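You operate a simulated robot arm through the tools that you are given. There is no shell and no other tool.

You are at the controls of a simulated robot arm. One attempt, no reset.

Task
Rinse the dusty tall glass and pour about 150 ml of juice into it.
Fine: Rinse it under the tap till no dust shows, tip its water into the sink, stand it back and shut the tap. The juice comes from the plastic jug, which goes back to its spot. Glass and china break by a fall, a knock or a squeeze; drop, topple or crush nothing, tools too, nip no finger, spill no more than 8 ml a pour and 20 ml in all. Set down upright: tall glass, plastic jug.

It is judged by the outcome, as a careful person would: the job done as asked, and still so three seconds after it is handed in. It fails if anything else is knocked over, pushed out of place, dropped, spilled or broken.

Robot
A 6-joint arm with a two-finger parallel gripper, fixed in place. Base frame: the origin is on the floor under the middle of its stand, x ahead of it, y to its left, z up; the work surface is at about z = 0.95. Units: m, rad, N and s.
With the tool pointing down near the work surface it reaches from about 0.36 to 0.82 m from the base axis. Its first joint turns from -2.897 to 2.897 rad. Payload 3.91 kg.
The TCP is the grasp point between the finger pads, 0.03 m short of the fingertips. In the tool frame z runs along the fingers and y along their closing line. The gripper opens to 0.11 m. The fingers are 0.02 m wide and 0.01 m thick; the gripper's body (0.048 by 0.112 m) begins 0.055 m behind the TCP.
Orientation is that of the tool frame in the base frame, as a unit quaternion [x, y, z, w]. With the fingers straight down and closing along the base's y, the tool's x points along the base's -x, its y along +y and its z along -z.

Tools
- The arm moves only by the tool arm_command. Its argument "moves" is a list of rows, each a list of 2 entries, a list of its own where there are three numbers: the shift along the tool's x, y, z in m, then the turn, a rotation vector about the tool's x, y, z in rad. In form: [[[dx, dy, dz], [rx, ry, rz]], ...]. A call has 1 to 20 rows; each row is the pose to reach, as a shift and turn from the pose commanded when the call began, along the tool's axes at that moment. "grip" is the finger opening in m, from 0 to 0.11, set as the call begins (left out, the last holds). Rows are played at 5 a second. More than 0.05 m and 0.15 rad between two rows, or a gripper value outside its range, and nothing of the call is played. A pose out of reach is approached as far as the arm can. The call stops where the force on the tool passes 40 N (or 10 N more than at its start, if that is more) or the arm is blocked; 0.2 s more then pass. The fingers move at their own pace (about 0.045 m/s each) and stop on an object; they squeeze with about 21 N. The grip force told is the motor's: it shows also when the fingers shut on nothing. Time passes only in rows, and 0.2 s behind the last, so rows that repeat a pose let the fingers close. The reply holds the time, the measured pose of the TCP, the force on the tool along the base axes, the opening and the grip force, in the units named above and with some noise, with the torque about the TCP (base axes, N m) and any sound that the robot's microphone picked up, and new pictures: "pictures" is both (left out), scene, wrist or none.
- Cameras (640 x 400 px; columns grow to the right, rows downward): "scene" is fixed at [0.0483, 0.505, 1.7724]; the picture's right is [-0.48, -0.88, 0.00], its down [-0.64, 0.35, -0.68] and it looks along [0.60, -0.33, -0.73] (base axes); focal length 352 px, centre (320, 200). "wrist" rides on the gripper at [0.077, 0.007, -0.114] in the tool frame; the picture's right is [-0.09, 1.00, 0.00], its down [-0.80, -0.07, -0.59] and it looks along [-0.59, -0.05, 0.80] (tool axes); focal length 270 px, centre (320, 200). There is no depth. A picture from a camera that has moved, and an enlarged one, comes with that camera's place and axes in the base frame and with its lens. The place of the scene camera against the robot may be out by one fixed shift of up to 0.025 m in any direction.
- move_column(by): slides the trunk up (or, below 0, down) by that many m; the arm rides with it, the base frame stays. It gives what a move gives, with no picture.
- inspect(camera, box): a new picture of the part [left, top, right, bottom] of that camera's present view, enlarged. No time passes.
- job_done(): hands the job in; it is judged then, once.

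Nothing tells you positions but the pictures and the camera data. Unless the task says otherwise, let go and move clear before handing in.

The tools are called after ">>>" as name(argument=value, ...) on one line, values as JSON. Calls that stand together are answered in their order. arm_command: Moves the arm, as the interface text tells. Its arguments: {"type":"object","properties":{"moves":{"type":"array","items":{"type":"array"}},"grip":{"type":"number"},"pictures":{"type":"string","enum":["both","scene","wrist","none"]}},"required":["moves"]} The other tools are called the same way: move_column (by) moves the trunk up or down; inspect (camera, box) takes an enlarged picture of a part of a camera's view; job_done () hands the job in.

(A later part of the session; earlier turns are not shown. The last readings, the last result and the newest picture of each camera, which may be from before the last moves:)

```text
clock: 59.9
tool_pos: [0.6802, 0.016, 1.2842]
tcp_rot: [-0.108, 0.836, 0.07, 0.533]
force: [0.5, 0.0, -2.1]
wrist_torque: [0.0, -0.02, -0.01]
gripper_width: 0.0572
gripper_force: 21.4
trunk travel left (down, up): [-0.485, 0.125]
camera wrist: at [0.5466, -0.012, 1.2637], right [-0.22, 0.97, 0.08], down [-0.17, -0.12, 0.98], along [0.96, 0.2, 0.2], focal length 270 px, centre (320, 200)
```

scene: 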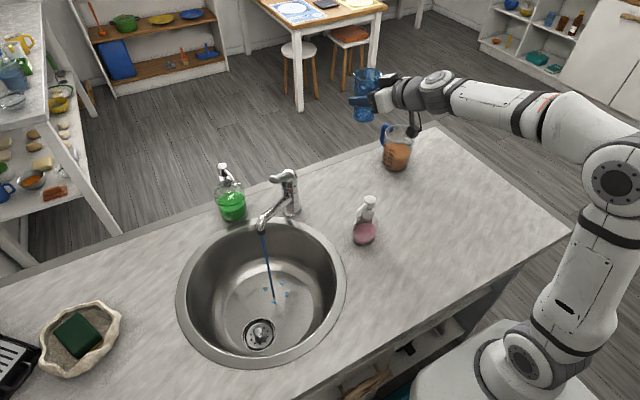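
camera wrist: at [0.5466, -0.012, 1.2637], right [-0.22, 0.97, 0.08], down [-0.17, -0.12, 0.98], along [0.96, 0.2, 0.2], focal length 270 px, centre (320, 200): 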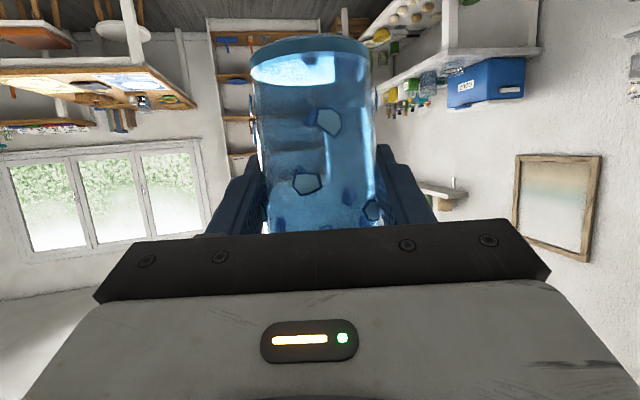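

I'll go forward and down to hover about 8 cm above its spot, then measure.

>>> arm_command(moves=[[[0.027, 0, 0.0273], [0, 0, 0]], [[0.054, 0, 0.0547], [0, 0, 0]], [[0.0809, 0, 0.082], [0, 0, 0]], [[0.1079, 0, 0.1094], [0, 0, 0]], [[0.1349, 0.0003, 0.1367], [0, 0, 0]]], pictures="scene")

>>> inspect(camera="scene", box=[300, 90, 440, 200])

```text
clock: 61.0
tool_pos: [0.7454, 0.0348, 1.1063]
tcp_rot: [-0.108, 0.837, 0.07, 0.532]
force: [-0.2, -0.4, -1.8]
wrist_torque: [-0.02, 0.01, -0.02]
gripper_width: 0.0569
gripper_force: 21.2
trunk travel left (down, up): [-0.485, 0.125]
```

scene: 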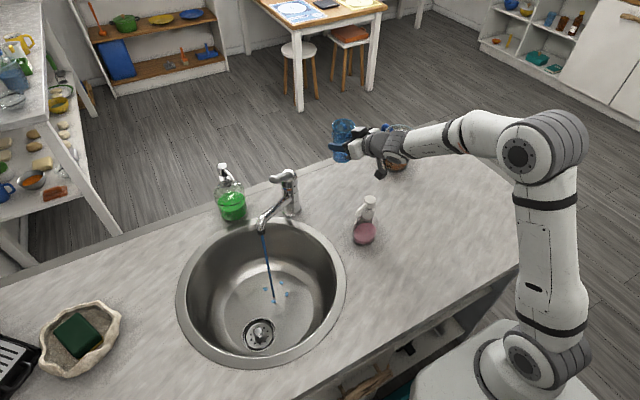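

```text
3.64 times, centred on (370, 145) of scene
camera zoom: at [0.0483, 0.505, 1.7724], right [-0.48, -0.88, 0.0], down [-0.64, 0.35, -0.68], along [0.6, -0.33, -0.73], focal length 1281 px, centre (138, 400)
```

zoom: 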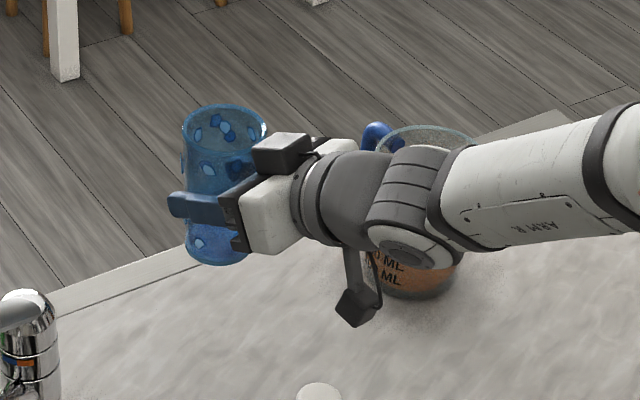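

Aligned with its old spot. I'll lower to about 4 mm above the counter.

>>> arm_command(moves=[[[0.02, 0, 0.0093], [0, 0, 0]], [[0.04, 0, 0.0186], [0, 0, 0]], [[0.06, 0, 0.0279], [0, 0, 0]], [[0.0798, 0, 0.0371], [0, 0, 0]]], pictures="both")

>>> inspect(camera="scene", box=[300, 110, 440, 220])

```text
clock: 62.0
tool_pos: [0.7452, 0.0358, 1.0167]
tcp_rot: [-0.109, 0.836, 0.071, 0.533]
force: [0.8, -0.1, -1.2]
wrist_torque: [-0.01, 0.02, 0.03]
gripper_width: 0.0568
gripper_force: 21.0
trunk travel left (down, up): [-0.485, 0.125]
camera wrist: at [0.6112, 0.007, 0.9966], right [-0.22, 0.97, 0.08], down [-0.17, -0.12, 0.98], along [0.96, 0.2, 0.2], focal length 270 px, centre (320, 200)
```

scene: 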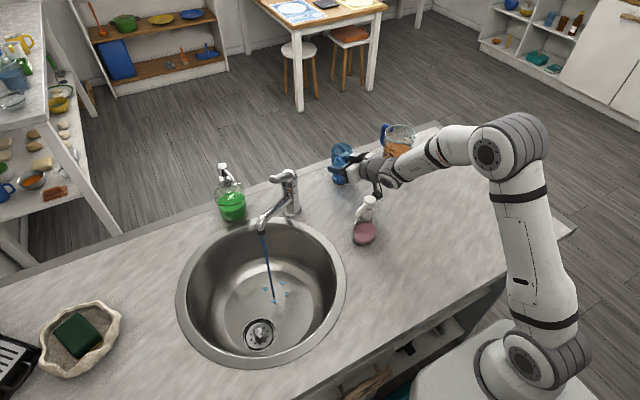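
wrist: 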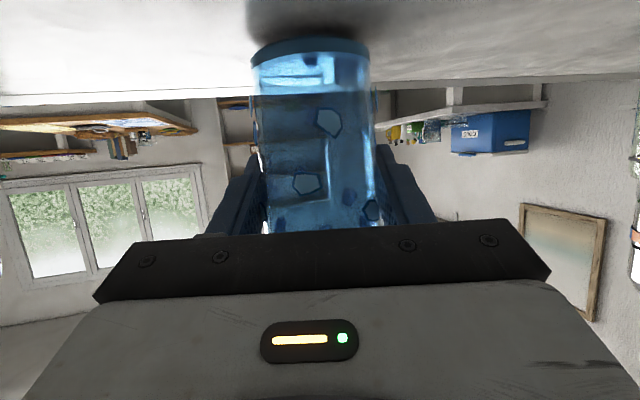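

```text
3.64 times, centred on (370, 165) of scene
camera zoom: at [0.0483, 0.505, 1.7724], right [-0.48, -0.88, 0.0], down [-0.64, 0.35, -0.68], along [0.6, -0.33, -0.73], focal length 1281 px, centre (138, 327)
```

zoom: 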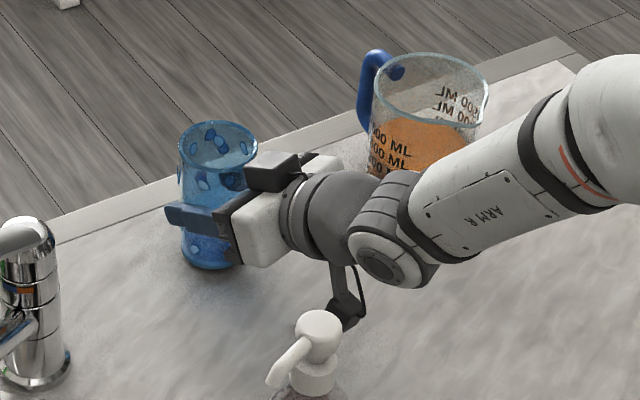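

Nearly down. I'll lower the last 3 mm gently and watch the force.

>>> arm_command(moves=[[[0.0014, 0, 0.0006], [0, 0, 0]], [[0.0027, 0, 0.0013], [0, 0, 0]]], pictures="none")

>>> arm_command(moves=[[[0, 0, 0], [0, 0, 0]], [[0, 0, 0], [0, 0, 0]]], pictures="none")

```text
clock: 62.6
tool_pos: [0.7448, 0.0344, 1.0149]
tcp_rot: [-0.108, 0.837, 0.069, 0.532]
force: [0.2, 0.3, -2.2]
wrist_torque: [0.01, 0.01, -0.03]
gripper_width: 0.0572
gripper_force: 21.0
trunk travel left (down, up): [-0.485, 0.125]
```

```text
clock: 63.2
tool_pos: [0.7452, 0.0339, 1.0144]
tcp_rot: [-0.11, 0.837, 0.07, 0.532]
force: [-0.2, 0.6, -2.6]
wrist_torque: [-0.02, -0.01, -0.03]
gripper_width: 0.0569
gripper_force: 21.0
trunk travel left (down, up): [-0.485, 0.125]
```

Still hanging by its weight; a bit lower.

>>> arm_command(moves=[[[0.0009, 0, 0.0004], [0, 0, 0]], [[0.0018, 0, 0.0008], [0, 0, 0]], [[0.0018, 0, 0.0008], [0, 0, 0]]], pictures="none")

>>> arm_command(moves=[[[0, 0, 0], [0, 0, 0]], [[0, 0, 0], [0, 0, 0]]], pictures="none")

```text
clock: 64.0
tool_pos: [0.7445, 0.0347, 1.0135]
tcp_rot: [-0.108, 0.836, 0.069, 0.534]
force: [-0.4, -0.7, 6.6]
wrist_torque: [0.13, -0.04, -0.02]
gripper_width: 0.057
gripper_force: 21.3
trunk travel left (down, up): [-0.485, 0.125]
```

```text
clock: 64.7
tool_pos: [0.7456, 0.0351, 1.0143]
tcp_rot: [-0.109, 0.836, 0.07, 0.534]
force: [1.2, -1.0, 8.8]
wrist_torque: [0.05, -0.18, 0.0]
gripper_width: 0.0569
gripper_force: 21.1
trunk travel left (down, up): [-0.485, 0.125]
```

It stands on the counter now (about 8 N push back). I'll ease off slightly and open the fingers.

>>> arm_command(moves=[[[-0.0007, 0, -0.0003], [0, 0, 0]], [[-0.0007, 0, -0.0003], [0, 0, 0]]], pictures="none")

>>> arm_command(moves=[[[0, 0, 0], [0, 0, 0]], [[0, 0, 0], [0, 0, 0]], [[0, 0, 0], [0, 0, 0]], [[0, 0, 0], [0, 0, 0]]], grip=0.105, pictures="both")

>>> inspect(camera="scene", box=[300, 110, 440, 220])

```text
clock: 65.2
tool_pos: [0.7454, 0.0343, 1.0148]
tcp_rot: [-0.108, 0.837, 0.069, 0.532]
force: [2.3, 0.1, 6.4]
wrist_torque: [0.08, -0.32, -0.02]
gripper_width: 0.0569
gripper_force: 20.9
trunk travel left (down, up): [-0.485, 0.125]
```

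```text
clock: 66.2
tool_pos: [0.7448, 0.0352, 1.0134]
tcp_rot: [-0.108, 0.836, 0.069, 0.533]
force: [-0.1, 0.0, 0.2]
wrist_torque: [-0.02, -0.01, -0.02]
gripper_width: 0.1051
gripper_force: 0.0
trunk travel left (down, up): [-0.485, 0.125]
camera wrist: at [0.6109, 0.0063, 0.993], right [-0.22, 0.97, 0.08], down [-0.18, -0.12, 0.98], along [0.96, 0.2, 0.2], focal length 270 px, centre (320, 200)
```

scene: 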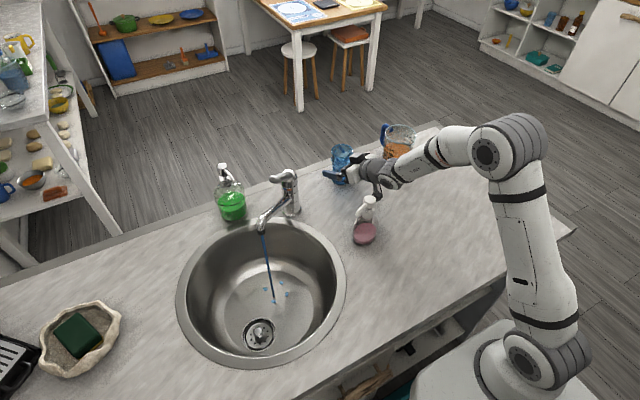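
wrist: 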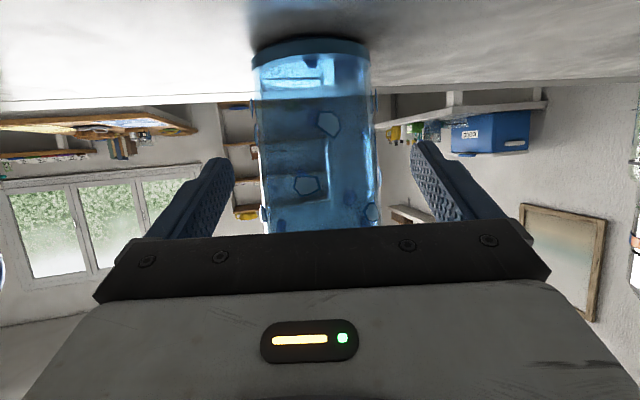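

```text
3.64 times, centred on (370, 165) of scene
camera zoom: at [0.0483, 0.505, 1.7724], right [-0.48, -0.88, 0.0], down [-0.64, 0.35, -0.68], along [0.6, -0.33, -0.73], focal length 1281 px, centre (138, 327)
```

zoom: 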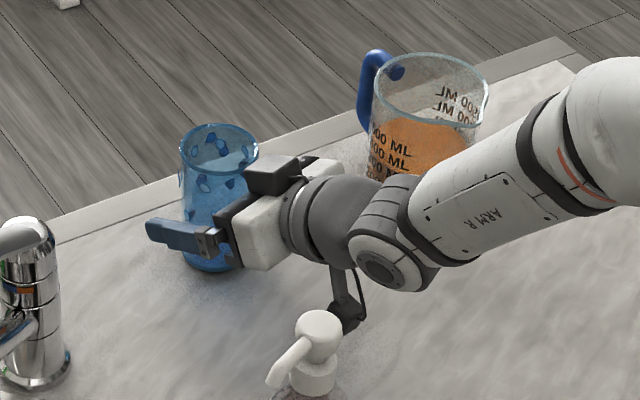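

The glass stands by itself. I'll rise straight up clear of it, then go to shut the tap.

>>> arm_command(moves=[[[-0.0147, 0, -0.0068], [0, 0, 0]], [[-0.0295, 0, -0.0137], [0, 0, 0]], [[-0.0589, 0, -0.0274], [0, 0, 0]], [[-0.0884, 0, -0.0411], [0, 0, 0]], [[-0.1178, 0, -0.0548], [0, 0, 0]], [[-0.158, 0, -0.0734], [0, 0, 0]], [[-0.198, 0, -0.092], [0, 0, 0]]], grip=0.11, pictures="both")

>>> inspect(camera="scene", box=[320, 130, 370, 195])

```text
clock: 67.8
tool_pos: [0.7464, 0.0333, 1.2338]
tcp_rot: [-0.109, 0.836, 0.07, 0.533]
force: [0.2, -0.3, 0.4]
wrist_torque: [0.04, 0.01, 0.01]
gripper_width: 0.1099
gripper_force: 0.0
trunk travel left (down, up): [-0.485, 0.125]
camera wrist: at [0.6118, 0.0056, 1.2121], right [-0.22, 0.97, 0.08], down [-0.18, -0.12, 0.98], along [0.96, 0.2, 0.2], focal length 270 px, centre (320, 200)
```

scene: 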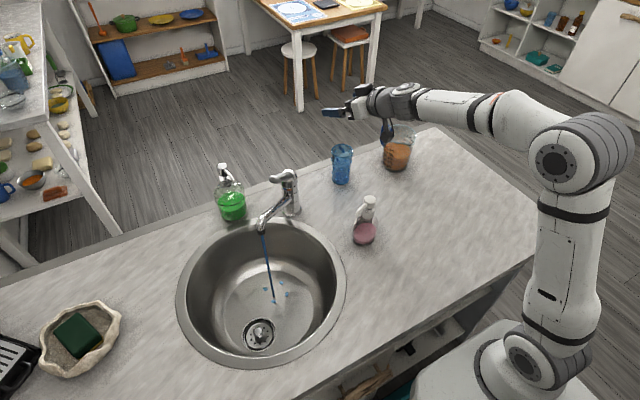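
wrist: 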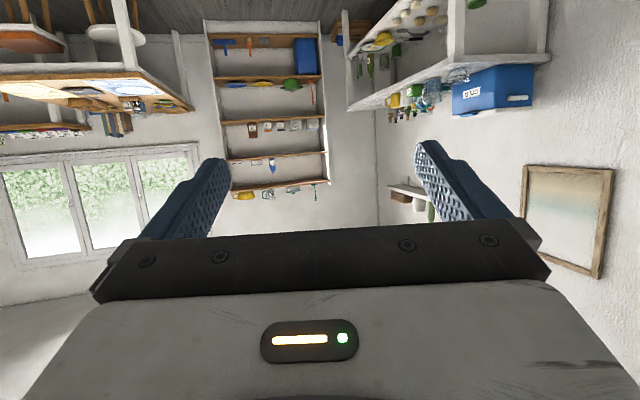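

```text
6.15 times, centred on (345, 162) of scene
camera zoom: at [0.0483, 0.505, 1.7724], right [-0.48, -0.88, 0.0], down [-0.64, 0.35, -0.68], along [0.6, -0.33, -0.73], focal length 2168 px, centre (166, 431)
```

zoom: 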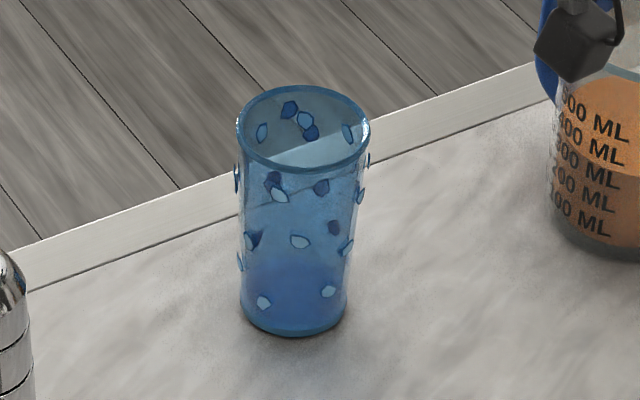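

The glass stands at its old spot, clean and empty. Now I'll turn the tool back down and return over the tap lever to shut it.

>>> arm_command(moves=[[[-0.0035, 0.001, -0.0221], [0, 0.1418, 0]], [[-0.007, 0.0021, -0.0443], [0, 0.2836, 0]], [[-0.0105, 0.0031, -0.0664], [0, 0.4254, 0]], [[-0.014, 0.0042, -0.0885], [0, 0.5673, 0]], [[-0.0175, 0.0052, -0.1106], [0, 0.709, 0]], [[-0.021, 0.0062, -0.1328], [0, 0.851, 0]], [[-0.0245, 0.0073, -0.1549], [0, 0.9927, 0]], [[-0.028, 0.0083, -0.177], [0, 1.1345, 0]]], pictures="none")

>>> arm_command(moves=[[[-0.0102, 0.0294, 0.004], [0, 0, 0.129]], [[-0.0204, 0.0588, 0.008], [0, 0, 0.2575]], [[-0.0305, 0.0881, 0.012], [0, 0, 0.386]], [[-0.0407, 0.1175, 0.016], [0, 0, 0.515]], [[-0.0509, 0.1469, 0.02], [0, 0, 0.644]], [[-0.0611, 0.1763, 0.024], [0, 0, 0.7725]], [[-0.0712, 0.2056, 0.028], [0, 0, 0.901]], [[-0.0814, 0.235, 0.032], [0, 0, 1.03]]], grip=0.075, pictures="both")

```text
clock: 69.7
tool_pos: [0.6002, 0.0057, 1.332]
tcp_rot: [-0.128, 0.992, 0.0, 0.0]
force: [-0.3, -0.6, 0.4]
wrist_torque: [0.0, 0.04, 0.01]
gripper_width: 0.1101
gripper_force: 0.0
trunk travel left (down, up): [-0.485, 0.125]
```

```text
clock: 71.5
tool_pos: [0.618, 0.2542, 1.2996]
tcp_rot: [0.377, 0.926, 0.0, 0.0]
force: [-0.3, -0.1, 0.5]
wrist_torque: [0.0, -0.04, 0.02]
gripper_width: 0.0749
gripper_force: 0.0
trunk travel left (down, up): [-0.485, 0.125]
camera wrist: at [0.5677, 0.3131, 1.4148], right [0.76, 0.65, 0.0], down [0.52, -0.61, 0.59], along [0.39, -0.45, -0.8], focal length 270 px, centre (320, 200)
```

scene: 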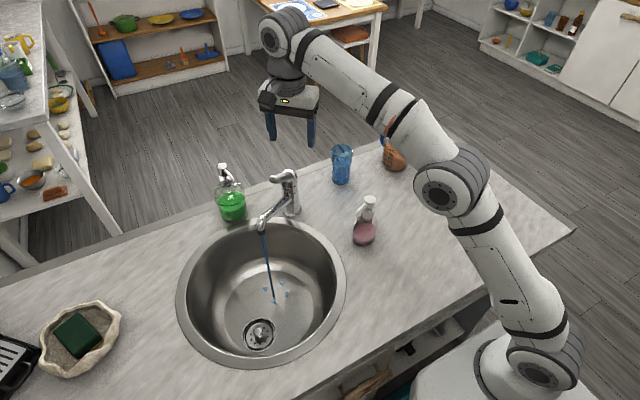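
wrist: 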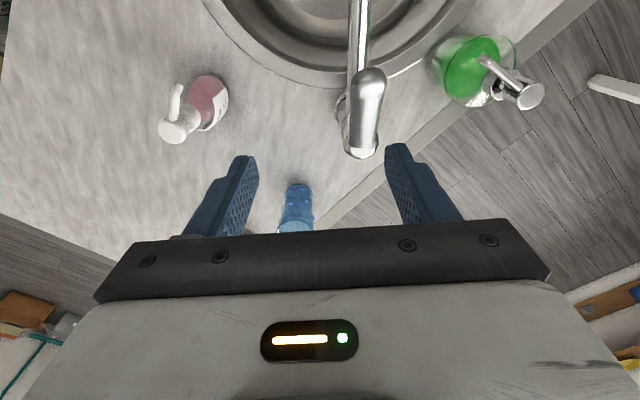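

The lever is below me. I'll line up with it at the tilt it was left at.

>>> arm_command(moves=[[[-0.0087, 0.0149, 0.0085], [0, 0.06, 0]], [[-0.0175, 0.0299, 0.0171], [0, 0.12, 0]], [[-0.0262, 0.0448, 0.0256], [0, 0.18, 0]]], pictures="both")

>>> inspect(camera="wrist", box=[160, 0, 480, 240])

```text
clock: 72.2
tool_pos: [0.6495, 0.2581, 1.2614]
tcp_rot: [0.375, 0.923, 0.035, -0.083]
force: [0.2, -0.4, -0.5]
wrist_torque: [-0.02, -0.01, 0.03]
gripper_width: 0.0748
gripper_force: 0.0
out of reach, approached as far as the arm can: row 2, 3
trunk travel left (down, up): [-0.485, 0.125]
camera wrist: at [0.6144, 0.3008, 1.3883], right [0.76, 0.65, -0.01], down [0.59, -0.68, 0.44], along [0.28, -0.34, -0.9], focal length 270 px, centre (320, 200)
```

scene: 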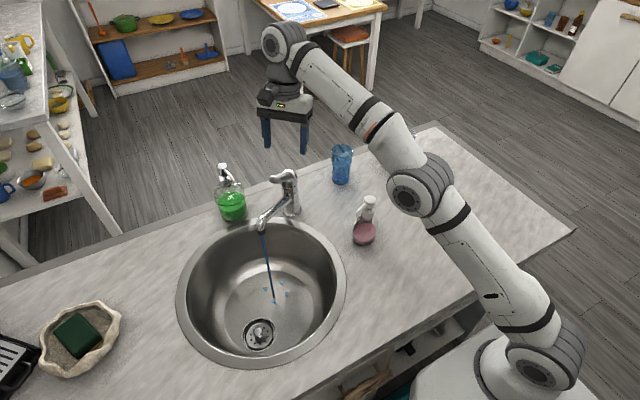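
wrist: 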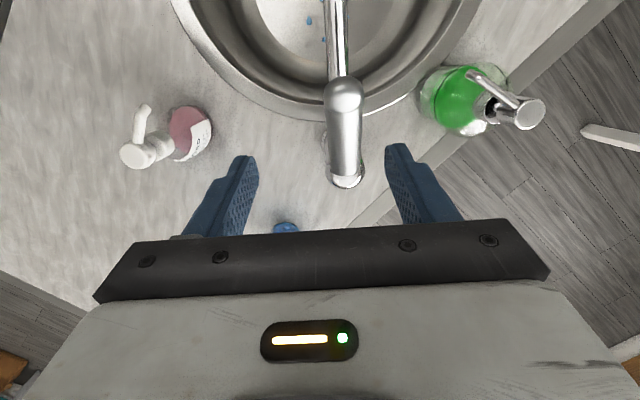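

```text
1.67 times, centred on (320, 120) of wrist
camera zoom: at [0.6144, 0.3008, 1.3883], right [0.76, 0.65, -0.01], down [0.59, -0.68, 0.44], along [0.28, -0.34, -0.9], focal length 450 px, centre (320, 333)
```

zoom: 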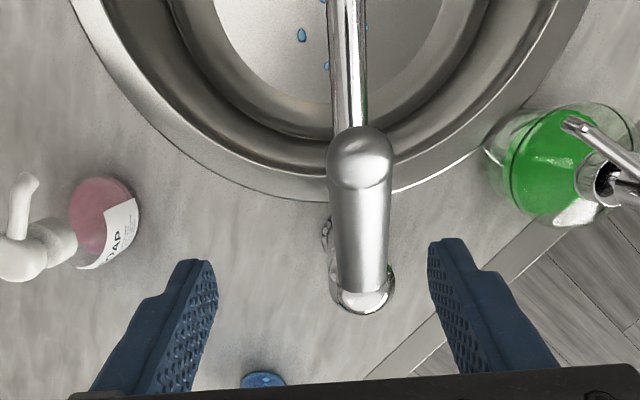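

With the trunk low the arm is at full stretch here. I'll raise the trunk back by 9 cm.

>>> move_column(by=0.09)

```text
clock: 73.5
tool_pos: [0.6493, 0.2571, 1.352]
tcp_rot: [0.375, 0.923, 0.035, -0.082]
force: [0.2, -0.7, 0.0]
wrist_torque: [0.07, -0.02, -0.01]
gripper_width: 0.0752
gripper_force: 0.0
trunk travel left (down, up): [-0.575, 0.035]
```

Now to the pre-grasp pose above the lever.

>>> arm_command(moves=[[[-0.007, 0.0073, 0.0249], [0, 0, 0]], [[-0.0139, 0.0146, 0.0499], [0, 0, 0]], [[-0.0209, 0.0219, 0.0748], [0, 0, 0]]], pictures="wrist")

>>> inspect(camera="wrist", box=[160, 0, 480, 240])

```text
clock: 74.3
tool_pos: [0.6704, 0.2705, 1.2748]
tcp_rot: [0.375, 0.923, 0.035, -0.082]
force: [-0.9, 0.2, -0.9]
wrist_torque: [-0.02, 0.0, -0.03]
gripper_width: 0.0752
gripper_force: 0.2
trunk travel left (down, up): [-0.575, 0.035]
camera wrist: at [0.6357, 0.3126, 1.4014], right [0.76, 0.65, -0.01], down [0.59, -0.68, 0.44], along [0.28, -0.34, -0.9], focal length 270 px, centre (320, 200)
```

wrist: 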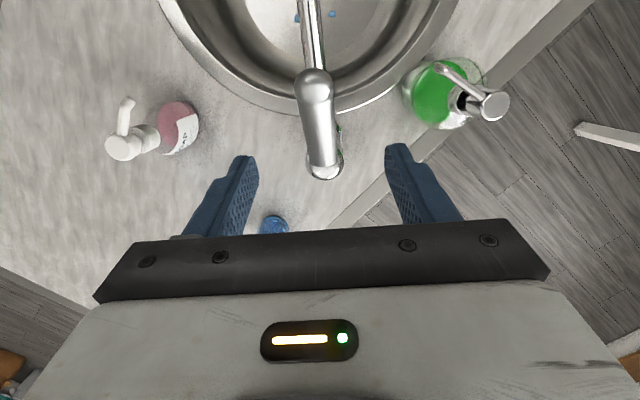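

```text
1.67 times, centred on (320, 120) of wrist
camera zoom: at [0.6357, 0.3126, 1.4014], right [0.76, 0.65, -0.01], down [0.59, -0.68, 0.44], along [0.28, -0.34, -0.9], focal length 450 px, centre (320, 333)
```

zoom: 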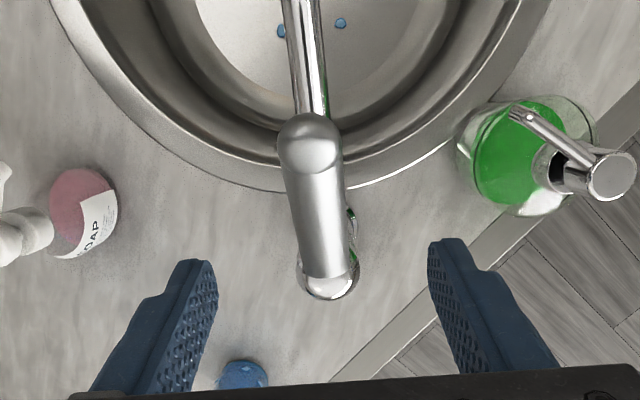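

Matches the pose I left it at. I'll go down around the lever.

>>> arm_command(moves=[[[0, -0.0025, 0.035], [0, 0, 0]], [[0, -0.0025, 0.07], [0, 0, 0]], [[0, -0.0025, 0.105], [0, 0, 0]], [[0, -0.0025, 0.138], [0, 0, 0]]], pictures="both")

>>> inspect(camera="wrist", box=[160, 0, 480, 240])

```text
clock: 75.3
tool_pos: [0.6497, 0.2837, 1.1388]
tcp_rot: [0.375, 0.923, 0.035, -0.083]
force: [0.0, 0.1, -1.0]
wrist_torque: [0.02, 0.01, -0.05]
gripper_width: 0.075
gripper_force: 0.0
trunk travel left (down, up): [-0.575, 0.035]
camera wrist: at [0.6142, 0.3267, 1.2651], right [0.76, 0.65, -0.01], down [0.59, -0.68, 0.44], along [0.28, -0.34, -0.9], focal length 270 px, centre (320, 200)
```

scene: 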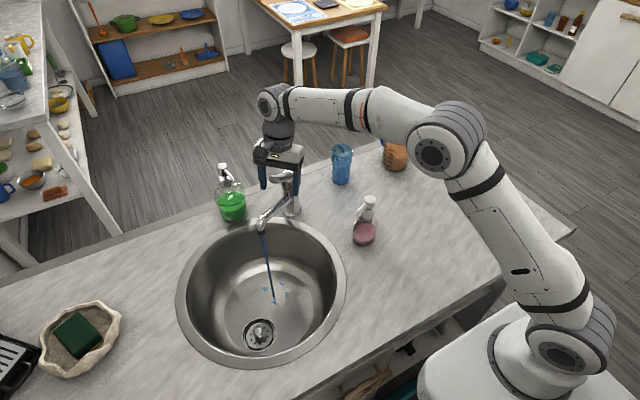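
wrist: 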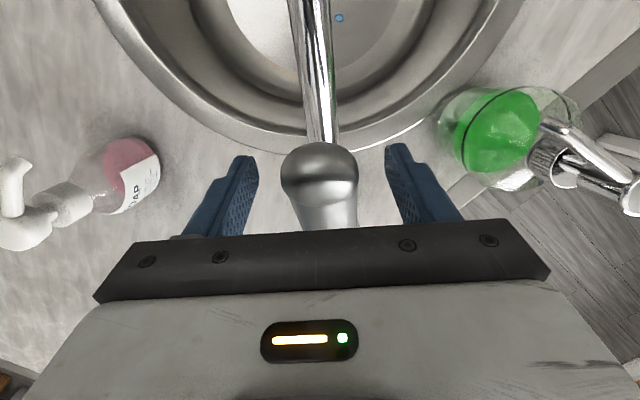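

```text
1.67 times, centred on (320, 120) of wrist
camera zoom: at [0.6142, 0.3267, 1.2651], right [0.76, 0.65, -0.01], down [0.59, -0.68, 0.44], along [0.28, -0.34, -0.9], focal length 450 px, centre (320, 333)
```

zoom: 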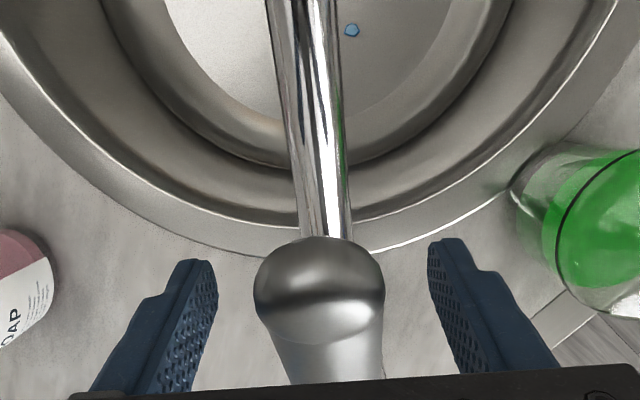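

I'll close on the lever, then press it back down along the reverse arc.

>>> arm_command(moves=[[[0, 0, 0], [0, 0, 0]], [[0, 0, 0], [0, 0, 0]], [[0, 0, 0], [0, 0, 0]], [[0, 0, 0], [0, 0, 0]]], grip=0.015, pictures="none")

>>> arm_command(moves=[[[0.0008, 0, 0.004], [0, -0.045, 0]], [[0.0015, 0, 0.008], [0, -0.09, 0]], [[0.0022, 0, 0.012], [0, -0.135, 0]], [[0.003, 0, 0.016], [0, -0.18, 0]]], pictures="both")

>>> inspect(camera="scene", box=[200, 150, 340, 320])

```text
clock: 76.3
tool_pos: [0.6504, 0.2838, 1.1388]
tcp_rot: [0.375, 0.923, 0.036, -0.082]
force: [4.9, 3.6, 1.4]
wrist_torque: [-0.05, -0.12, 0.44]
gripper_width: 0.0296
gripper_force: 44.5
trunk travel left (down, up): [-0.575, 0.035]
```

```text
clock: 77.3
tool_pos: [0.6465, 0.2892, 1.1248]
tcp_rot: [0.376, 0.926, 0.001, 0.0]
force: [3.2, 6.6, 10.0]
wrist_torque: [0.26, 0.04, 0.58]
gripper_width: 0.0297
gripper_force: 45.0
trunk travel left (down, up): [-0.575, 0.035]
camera wrist: at [0.5944, 0.3478, 1.2396], right [0.76, 0.65, 0.0], down [0.52, -0.61, 0.6], along [0.39, -0.45, -0.8], focal length 270 px, centre (320, 200)
```

scene: 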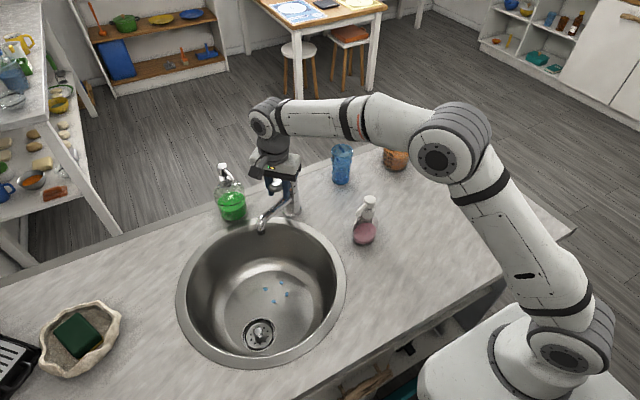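
wrist: 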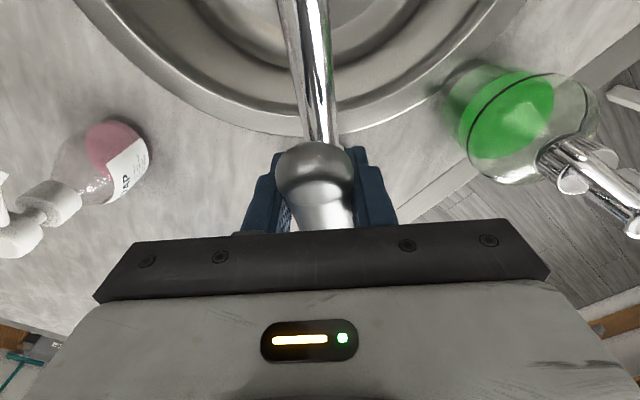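

```text
2.35 times, centred on (270, 235) of scene
camera zoom: at [0.0483, 0.505, 1.7724], right [-0.48, -0.88, 0.0], down [-0.64, 0.35, -0.68], along [0.6, -0.33, -0.73], focal length 829 px, centre (438, 118)
```

zoom: 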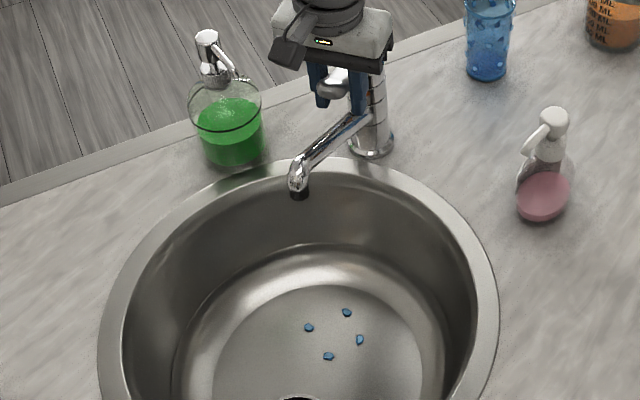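

The stream has stopped and the lever pushes back. I'll press a millimetre more to be sure it is fully shut, then open and rise.

>>> arm_command(moves=[[[0, 0, 0.001], [0, 0, 0]], [[0, 0, 0.0015], [0, 0, 0]]], pictures="none")

>>> arm_command(moves=[[[0, 0, -0.0015], [0, 0, 0]], [[0, 0, -0.0015], [0, 0, 0]], [[0, 0, -0.0015], [0, 0, 0]], [[0, 0, -0.03], [0, 0, 0]], [[0, 0, -0.07], [0, 0, 0]], [[0, 0, -0.11], [0, 0, 0]], [[0, 0, -0.15], [0, 0, 0]]], grip=0.08, pictures="both")

>>> inspect(camera="scene", box=[200, 150, 340, 320])

```text
clock: 77.9
tool_pos: [0.6462, 0.2891, 1.1245]
tcp_rot: [0.376, 0.927, 0.002, 0.001]
force: [5.3, 6.9, 20.6]
wrist_torque: [-0.29, -0.43, 0.69]
gripper_width: 0.0293
gripper_force: 44.6
trunk travel left (down, up): [-0.575, 0.035]
```

```text
clock: 79.5
tool_pos: [0.6473, 0.2879, 1.2746]
tcp_rot: [0.377, 0.926, 0.0, 0.0]
force: [0.5, 0.6, 0.5]
wrist_torque: [0.03, -0.01, 0.0]
gripper_width: 0.0799
gripper_force: 0.1
trunk travel left (down, up): [-0.575, 0.035]
camera wrist: at [0.5957, 0.3472, 1.3894], right [0.76, 0.65, 0.0], down [0.52, -0.61, 0.59], along [0.39, -0.45, -0.8], focal length 270 px, centre (320, 200)
```

scene: 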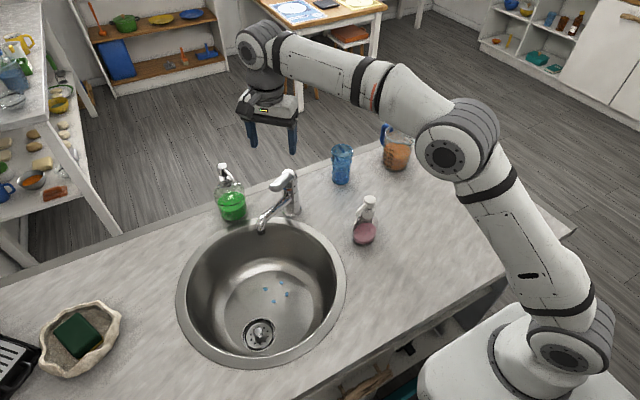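
wrist: 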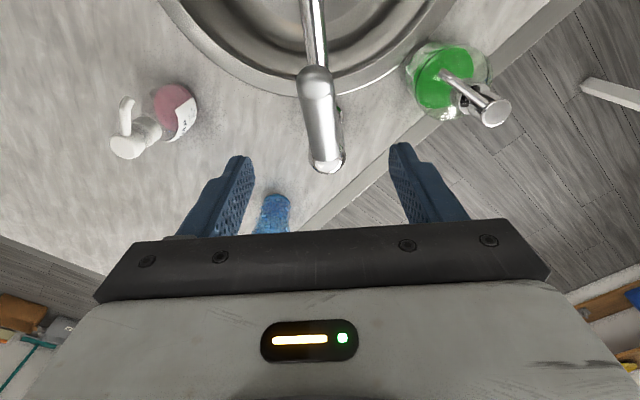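

```text
2.35 times, centred on (270, 235) of scene
camera zoom: at [0.0483, 0.505, 1.7724], right [-0.48, -0.88, 0.0], down [-0.64, 0.35, -0.68], along [0.6, -0.33, -0.73], focal length 829 px, centre (438, 118)
```

zoom: 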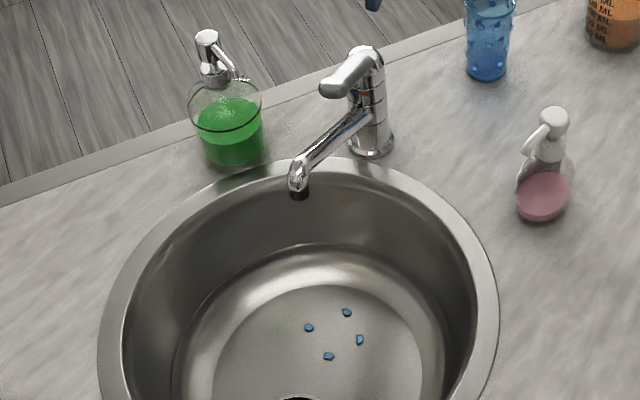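

The tap is shut. Next the jug: I'll swing over to its near side and look at it from above.

>>> arm_command(moves=[[[-0.0233, -0.0294, -0.0025], [0, 0, -0.0644]], [[-0.0465, -0.0589, -0.005], [0, 0, -0.1288]], [[-0.0698, -0.0883, -0.0075], [0, 0, -0.1933]], [[-0.093, -0.1177, -0.01], [0, 0, -0.2577]], [[-0.1163, -0.1471, -0.0125], [0, 0, -0.3221]], [[-0.1396, -0.1766, -0.015], [0, 0, -0.3865]], [[-0.1628, -0.206, -0.0175], [0, 0, -0.4509]], [[-0.1861, -0.2354, -0.02], [0, 0, -0.5153]], [[-0.2093, -0.2648, -0.0225], [0, 0, -0.5798]], [[-0.2326, -0.2943, -0.025], [0, 0, -0.6442]], [[-0.2558, -0.3237, -0.0275], [0, 0, -0.7086]], [[-0.2791, -0.3531, -0.03], [0, 0, -0.773]]], grip=0.11, pictures="both")

>>> inspect(camera="wrist", box=[220, 80, 420, 240])

```text
clock: 82.1
tool_pos: [0.5975, -0.1609, 1.3042]
tcp_rot: [-0.002, 1.0, 0.001, 0.001]
force: [0.2, 0.7, 0.7]
wrist_torque: [0.01, 0.01, 0.01]
gripper_width: 0.1098
gripper_force: 0.2
trunk travel left (down, up): [-0.575, 0.035]
camera wrist: at [0.5193, -0.1546, 1.4183], right [0.09, 1.0, 0.0], down [0.8, -0.07, 0.6], along [0.59, -0.05, -0.8], focal length 270 px, centre (320, 200)
```

scene: 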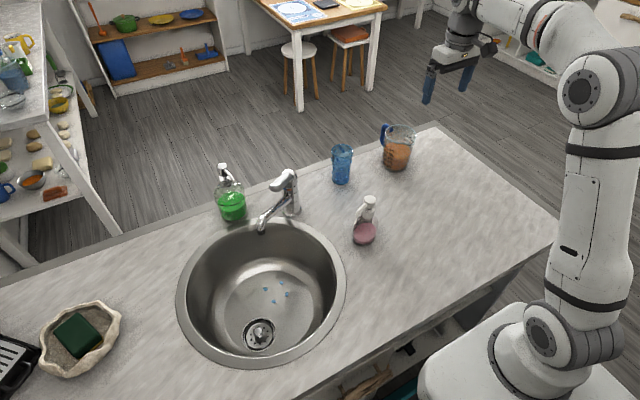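
wrist: 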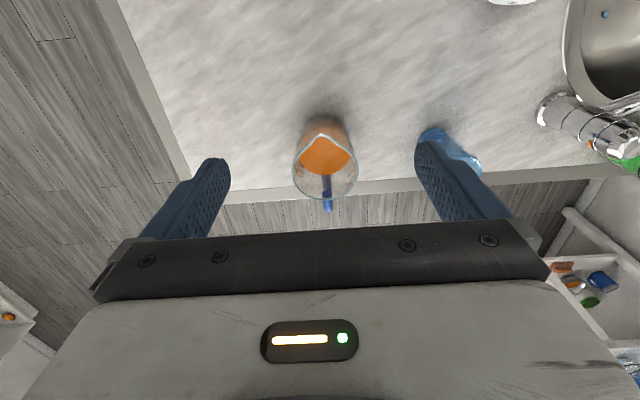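

```text
2.50 times, centred on (320, 160) of wrist
camera zoom: at [0.5193, -0.1546, 1.4183], right [0.09, 1.0, 0.0], down [0.8, -0.07, 0.6], along [0.59, -0.05, -0.8], focal length 676 px, centre (320, 300)
```

zoom: 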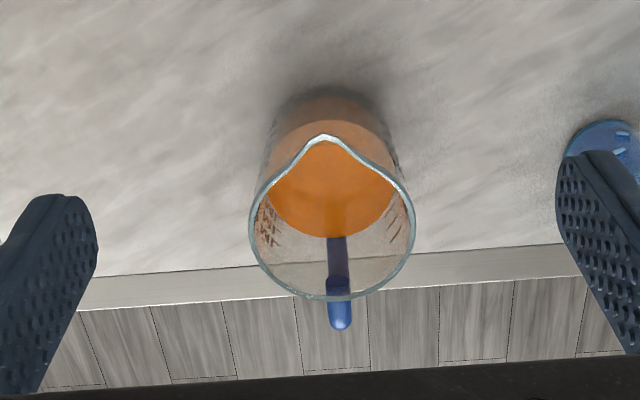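

The tap is shut. The jug's lip points straight at me with the handle behind; its rim centre is about (0.716, -0.164, 1.076) and about 97 mm wide. I'll look closely at the fill level before picking it up.

>>> inspect(camera="scene", box=[378, 118, 422, 174])

>>> inspect(camera="wrist", box=[280, 105, 370, 215])

```text
7.14 times, centred on (400, 146) of scene
camera zoom: at [0.0483, 0.505, 1.7724], right [-0.48, -0.88, 0.0], down [-0.64, 0.35, -0.68], along [0.6, -0.33, -0.73], focal length 2516 px, centre (-251, 586)
```

zoom: 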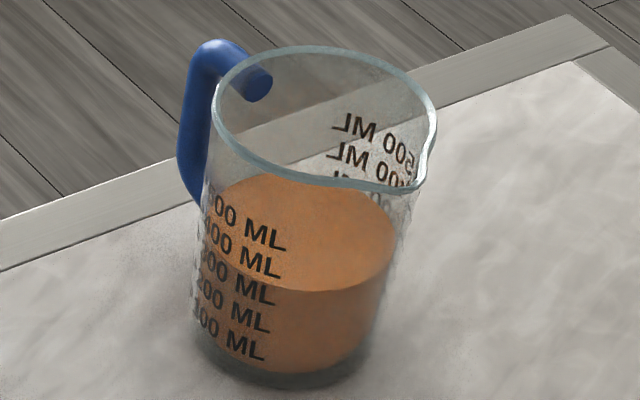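

```text
3.64 times, centred on (325, 160) of wrist
camera zoom: at [0.5193, -0.1546, 1.4183], right [0.09, 1.0, 0.0], down [0.8, -0.07, 0.6], along [0.59, -0.05, -0.8], focal length 983 px, centre (302, 346)
```

zoom: 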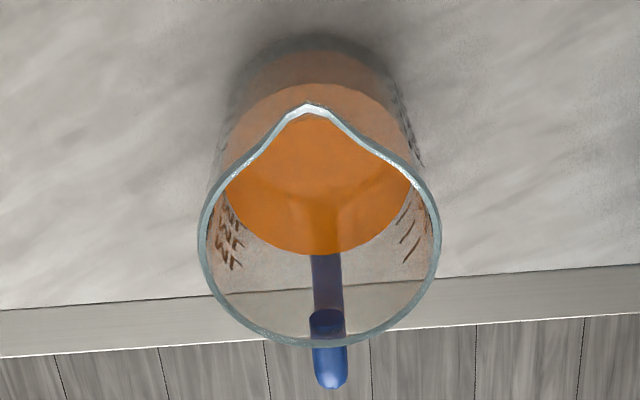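

The juice stands at about the 300 ml mark and the lip–handle line runs along x. I'll move over the jug and stop with the fingertips about 4 cm above its rim.

>>> arm_command(moves=[[[-0.0237, -0.0008, 0.0308], [0, 0, 0]], [[-0.0474, -0.0016, 0.0616], [0, 0, 0]], [[-0.0711, -0.0024, 0.0924], [0, 0, 0]], [[-0.0948, -0.0032, 0.1232], [0, 0, 0]], [[-0.1185, -0.004, 0.154], [0, 0, 0]]], grip=0.11, pictures="both")

>>> inspect(camera="wrist", box=[160, 60, 480, 250])

>>> inspect(camera="scene", box=[350, 70, 450, 180])

```text
clock: 83.3
tool_pos: [0.719, -0.164, 1.1461]
tcp_rot: [-0.001, 1.0, 0.002, 0.0]
force: [0.2, -0.1, 0.2]
wrist_torque: [0.01, 0.01, -0.02]
gripper_width: 0.1097
gripper_force: 0.1
trunk travel left (down, up): [-0.575, 0.035]
camera wrist: at [0.6411, -0.1568, 1.2613], right [0.09, 1.0, 0.0], down [0.8, -0.07, 0.59], along [0.59, -0.05, -0.8], focal length 270 px, centre (320, 200)
```

scene: 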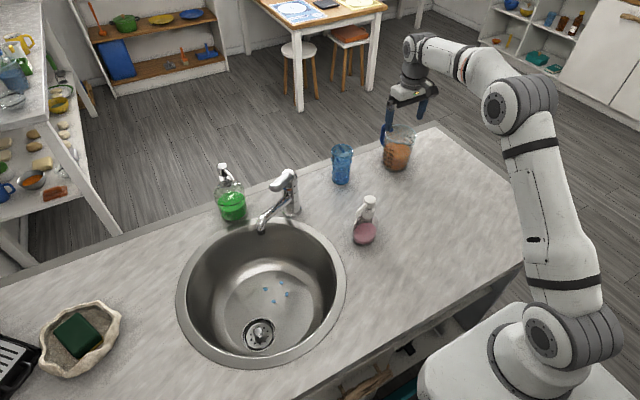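
wrist: 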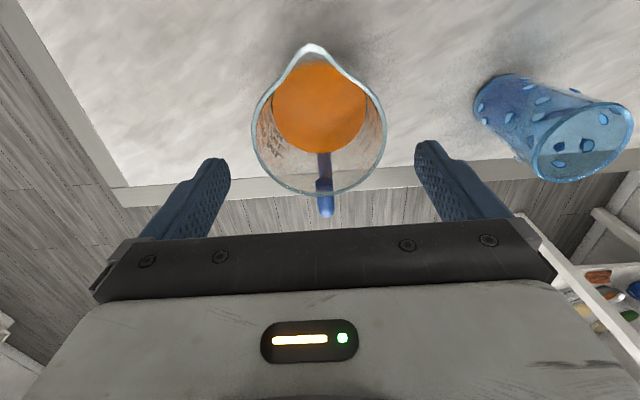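

```text
2.00 times, centred on (320, 155) of wrist
camera zoom: at [0.6411, -0.1568, 1.2613], right [0.09, 1.0, 0.0], down [0.8, -0.07, 0.59], along [0.59, -0.05, -0.8], focal length 541 px, centre (320, 290)
```

zoom: 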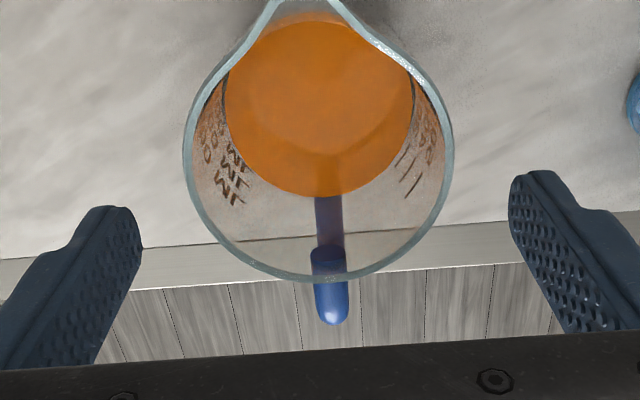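

```text
3.64 times, centred on (400, 125) of scene
camera zoom: at [0.0483, 0.505, 1.7724], right [-0.48, -0.88, 0.0], down [-0.64, 0.35, -0.68], along [0.6, -0.33, -0.73], focal length 1281 px, centre (29, 473)
```

zoom: 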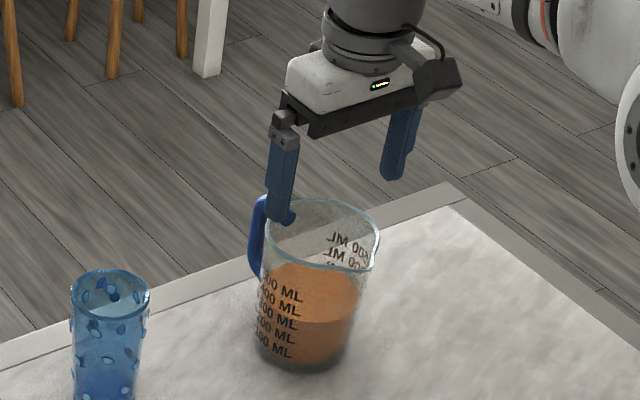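

Fingers are centred on the jug with about 6–7 mm to spare on each side. I'll go down slowly until the tips just pass the rim, then check.

>>> arm_command(moves=[[[0.004, 0, 0.015], [0, 0, 0]], [[0.004, 0, 0.03], [0, 0, 0]], [[0.004, 0, 0.045], [0, 0, 0]], [[0.004, 0, 0.056], [0, 0, 0]]], grip=0.11, pictures="both")

>>> inspect(camera="wrist", box=[160, 40, 480, 240])

>>> inspect(camera="scene", box=[350, 70, 450, 180])

```text
clock: 84.3
tool_pos: [0.7135, -0.1626, 1.0916]
tcp_rot: [-0.001, 1.0, 0.001, 0.001]
force: [0.1, -0.6, 0.4]
wrist_torque: [0.0, 0.0, 0.0]
gripper_width: 0.1099
gripper_force: 0.0
trunk travel left (down, up): [-0.575, 0.035]
camera wrist: at [0.6361, -0.156, 1.207], right [0.09, 1.0, 0.0], down [0.8, -0.07, 0.6], along [0.59, -0.05, -0.8], focal length 270 px, centre (320, 200)
```

scene: 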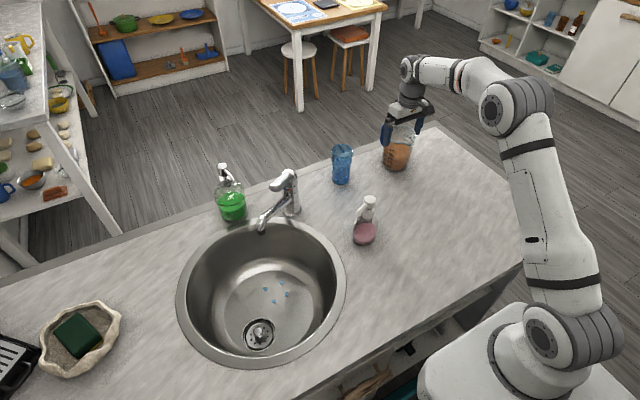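
wrist: 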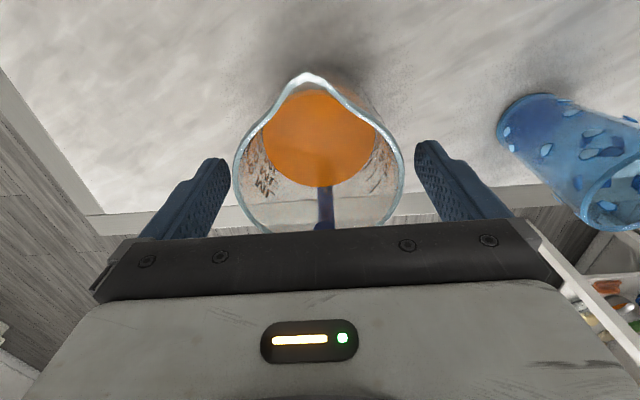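

```text
2.00 times, centred on (320, 140) of wrist
camera zoom: at [0.6361, -0.156, 1.207], right [0.09, 1.0, 0.0], down [0.8, -0.07, 0.6], along [0.59, -0.05, -0.8], focal length 541 px, centre (320, 320)
```

zoom: 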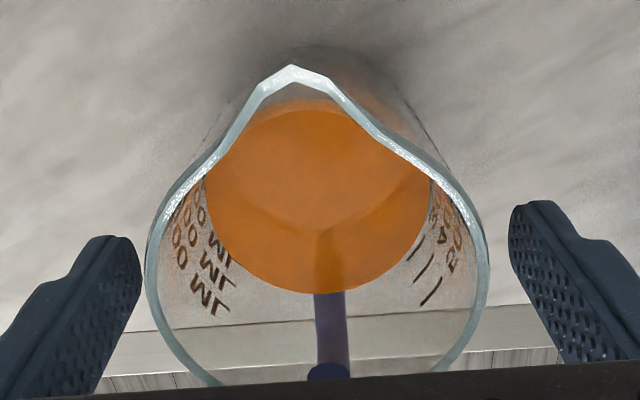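

```text
3.64 times, centred on (400, 125) of scene
camera zoom: at [0.0483, 0.505, 1.7724], right [-0.48, -0.88, 0.0], down [-0.64, 0.35, -0.68], along [0.6, -0.33, -0.73], focal length 1281 px, centre (29, 473)
```

zoom: 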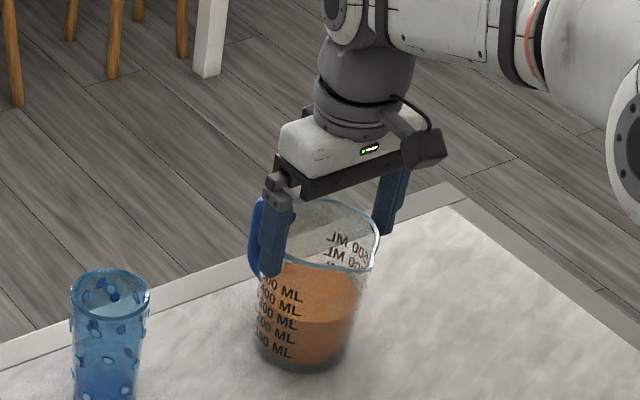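

No contact, tips pass both sides of the rim. I'll go further down until the palm is just above the rim.

>>> arm_command(moves=[[[0, -0.001, 0.016], [0, 0, 0]], [[0, -0.001, 0.032], [0, 0, 0]], [[0, -0.001, 0.048], [0, 0, 0]], [[0, -0.001, 0.06], [0, 0, 0]]], grip=0.11, pictures="both")

>>> inspect(camera="wrist", box=[160, 40, 480, 240])

>>> inspect(camera="scene", box=[350, 70, 450, 180])

```text
clock: 85.3
tool_pos: [0.7139, -0.1648, 1.0312]
tcp_rot: [-0.001, 1.0, 0.001, 0.0]
force: [0.2, 0.0, 0.0]
wrist_torque: [0.01, -0.01, -0.02]
gripper_width: 0.1101
gripper_force: 0.0
trunk travel left (down, up): [-0.575, 0.035]
camera wrist: at [0.6363, -0.1575, 1.1456], right [0.09, 1.0, 0.0], down [0.8, -0.07, 0.59], along [0.59, -0.05, -0.8], focal length 270 px, centre (320, 200)
```

scene: 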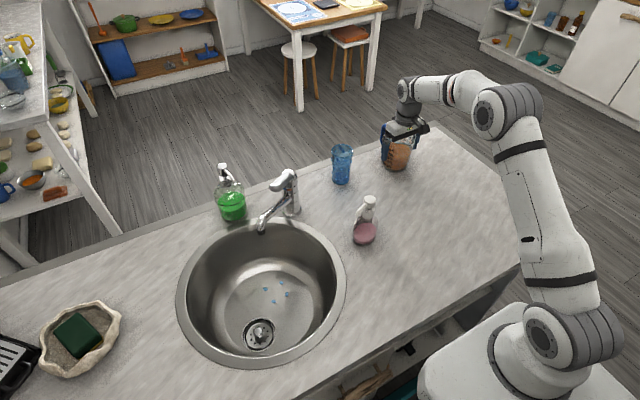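
wrist: 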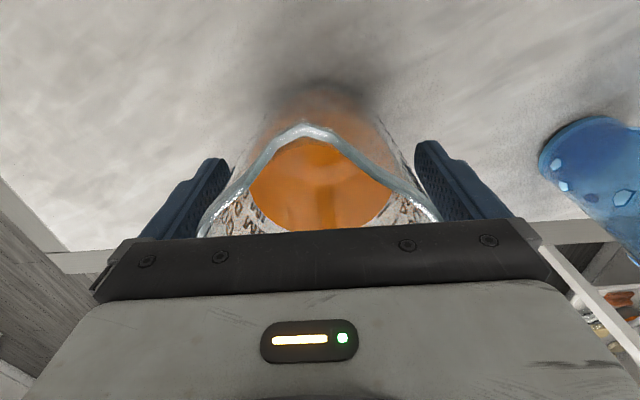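

```text
2.00 times, centred on (320, 140) of wrist
camera zoom: at [0.6363, -0.1575, 1.1456], right [0.09, 1.0, 0.0], down [0.8, -0.07, 0.59], along [0.59, -0.05, -0.8], focal length 541 px, centre (320, 320)
```

zoom: 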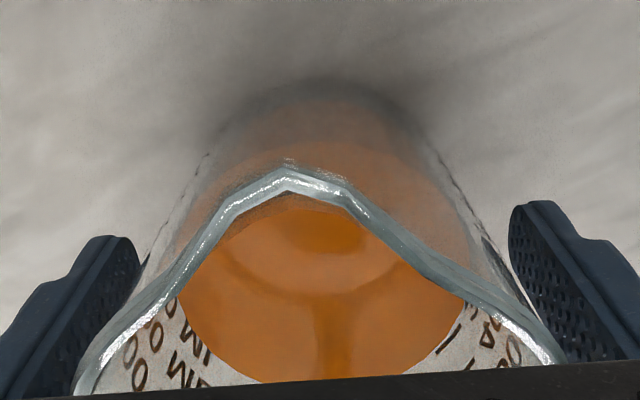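

```text
3.64 times, centred on (400, 125) of scene
camera zoom: at [0.0483, 0.505, 1.7724], right [-0.48, -0.88, 0.0], down [-0.64, 0.35, -0.68], along [0.6, -0.33, -0.73], focal length 1281 px, centre (29, 473)
```

zoom: 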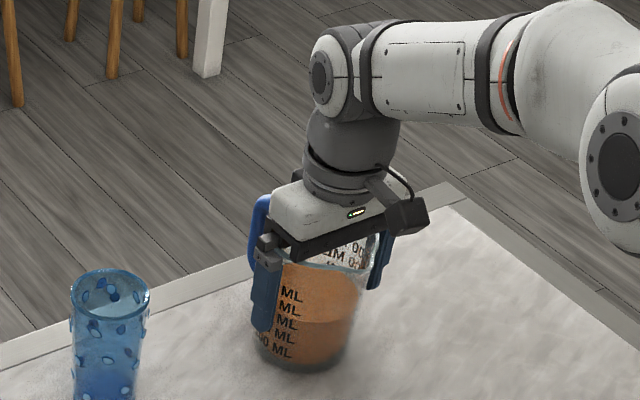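

Still free. I'll go down another 6 mm, then feel for the rim in 1–2 mm steps.

>>> arm_command(moves=[[[0, 0, 0.003], [0, 0, 0]], [[0, 0, 0.006], [0, 0, 0]], [[0, 0, 0.006], [0, 0, 0]]], pictures="none")

>>> arm_command(moves=[[[0, 0, 0.002], [0, 0, 0]], [[0, 0, 0.002], [0, 0, 0]]], pictures="none")

```text
clock: 86.1
tool_pos: [0.7127, -0.1642, 1.026]
tcp_rot: [-0.001, 1.0, 0.001, 0.0]
force: [1.0, 0.2, -0.7]
wrist_torque: [0.03, -0.01, -0.01]
gripper_width: 0.1098
gripper_force: 0.1
trunk travel left (down, up): [-0.575, 0.035]
```

```text
clock: 86.7
tool_pos: [0.7131, -0.1638, 1.0241]
tcp_rot: [-0.001, 1.0, 0.0, 0.0]
force: [1.1, -0.4, 0.4]
wrist_torque: [-0.05, 0.0, 0.01]
gripper_width: 0.1101
gripper_force: 0.2
trunk travel left (down, up): [-0.575, 0.035]
```

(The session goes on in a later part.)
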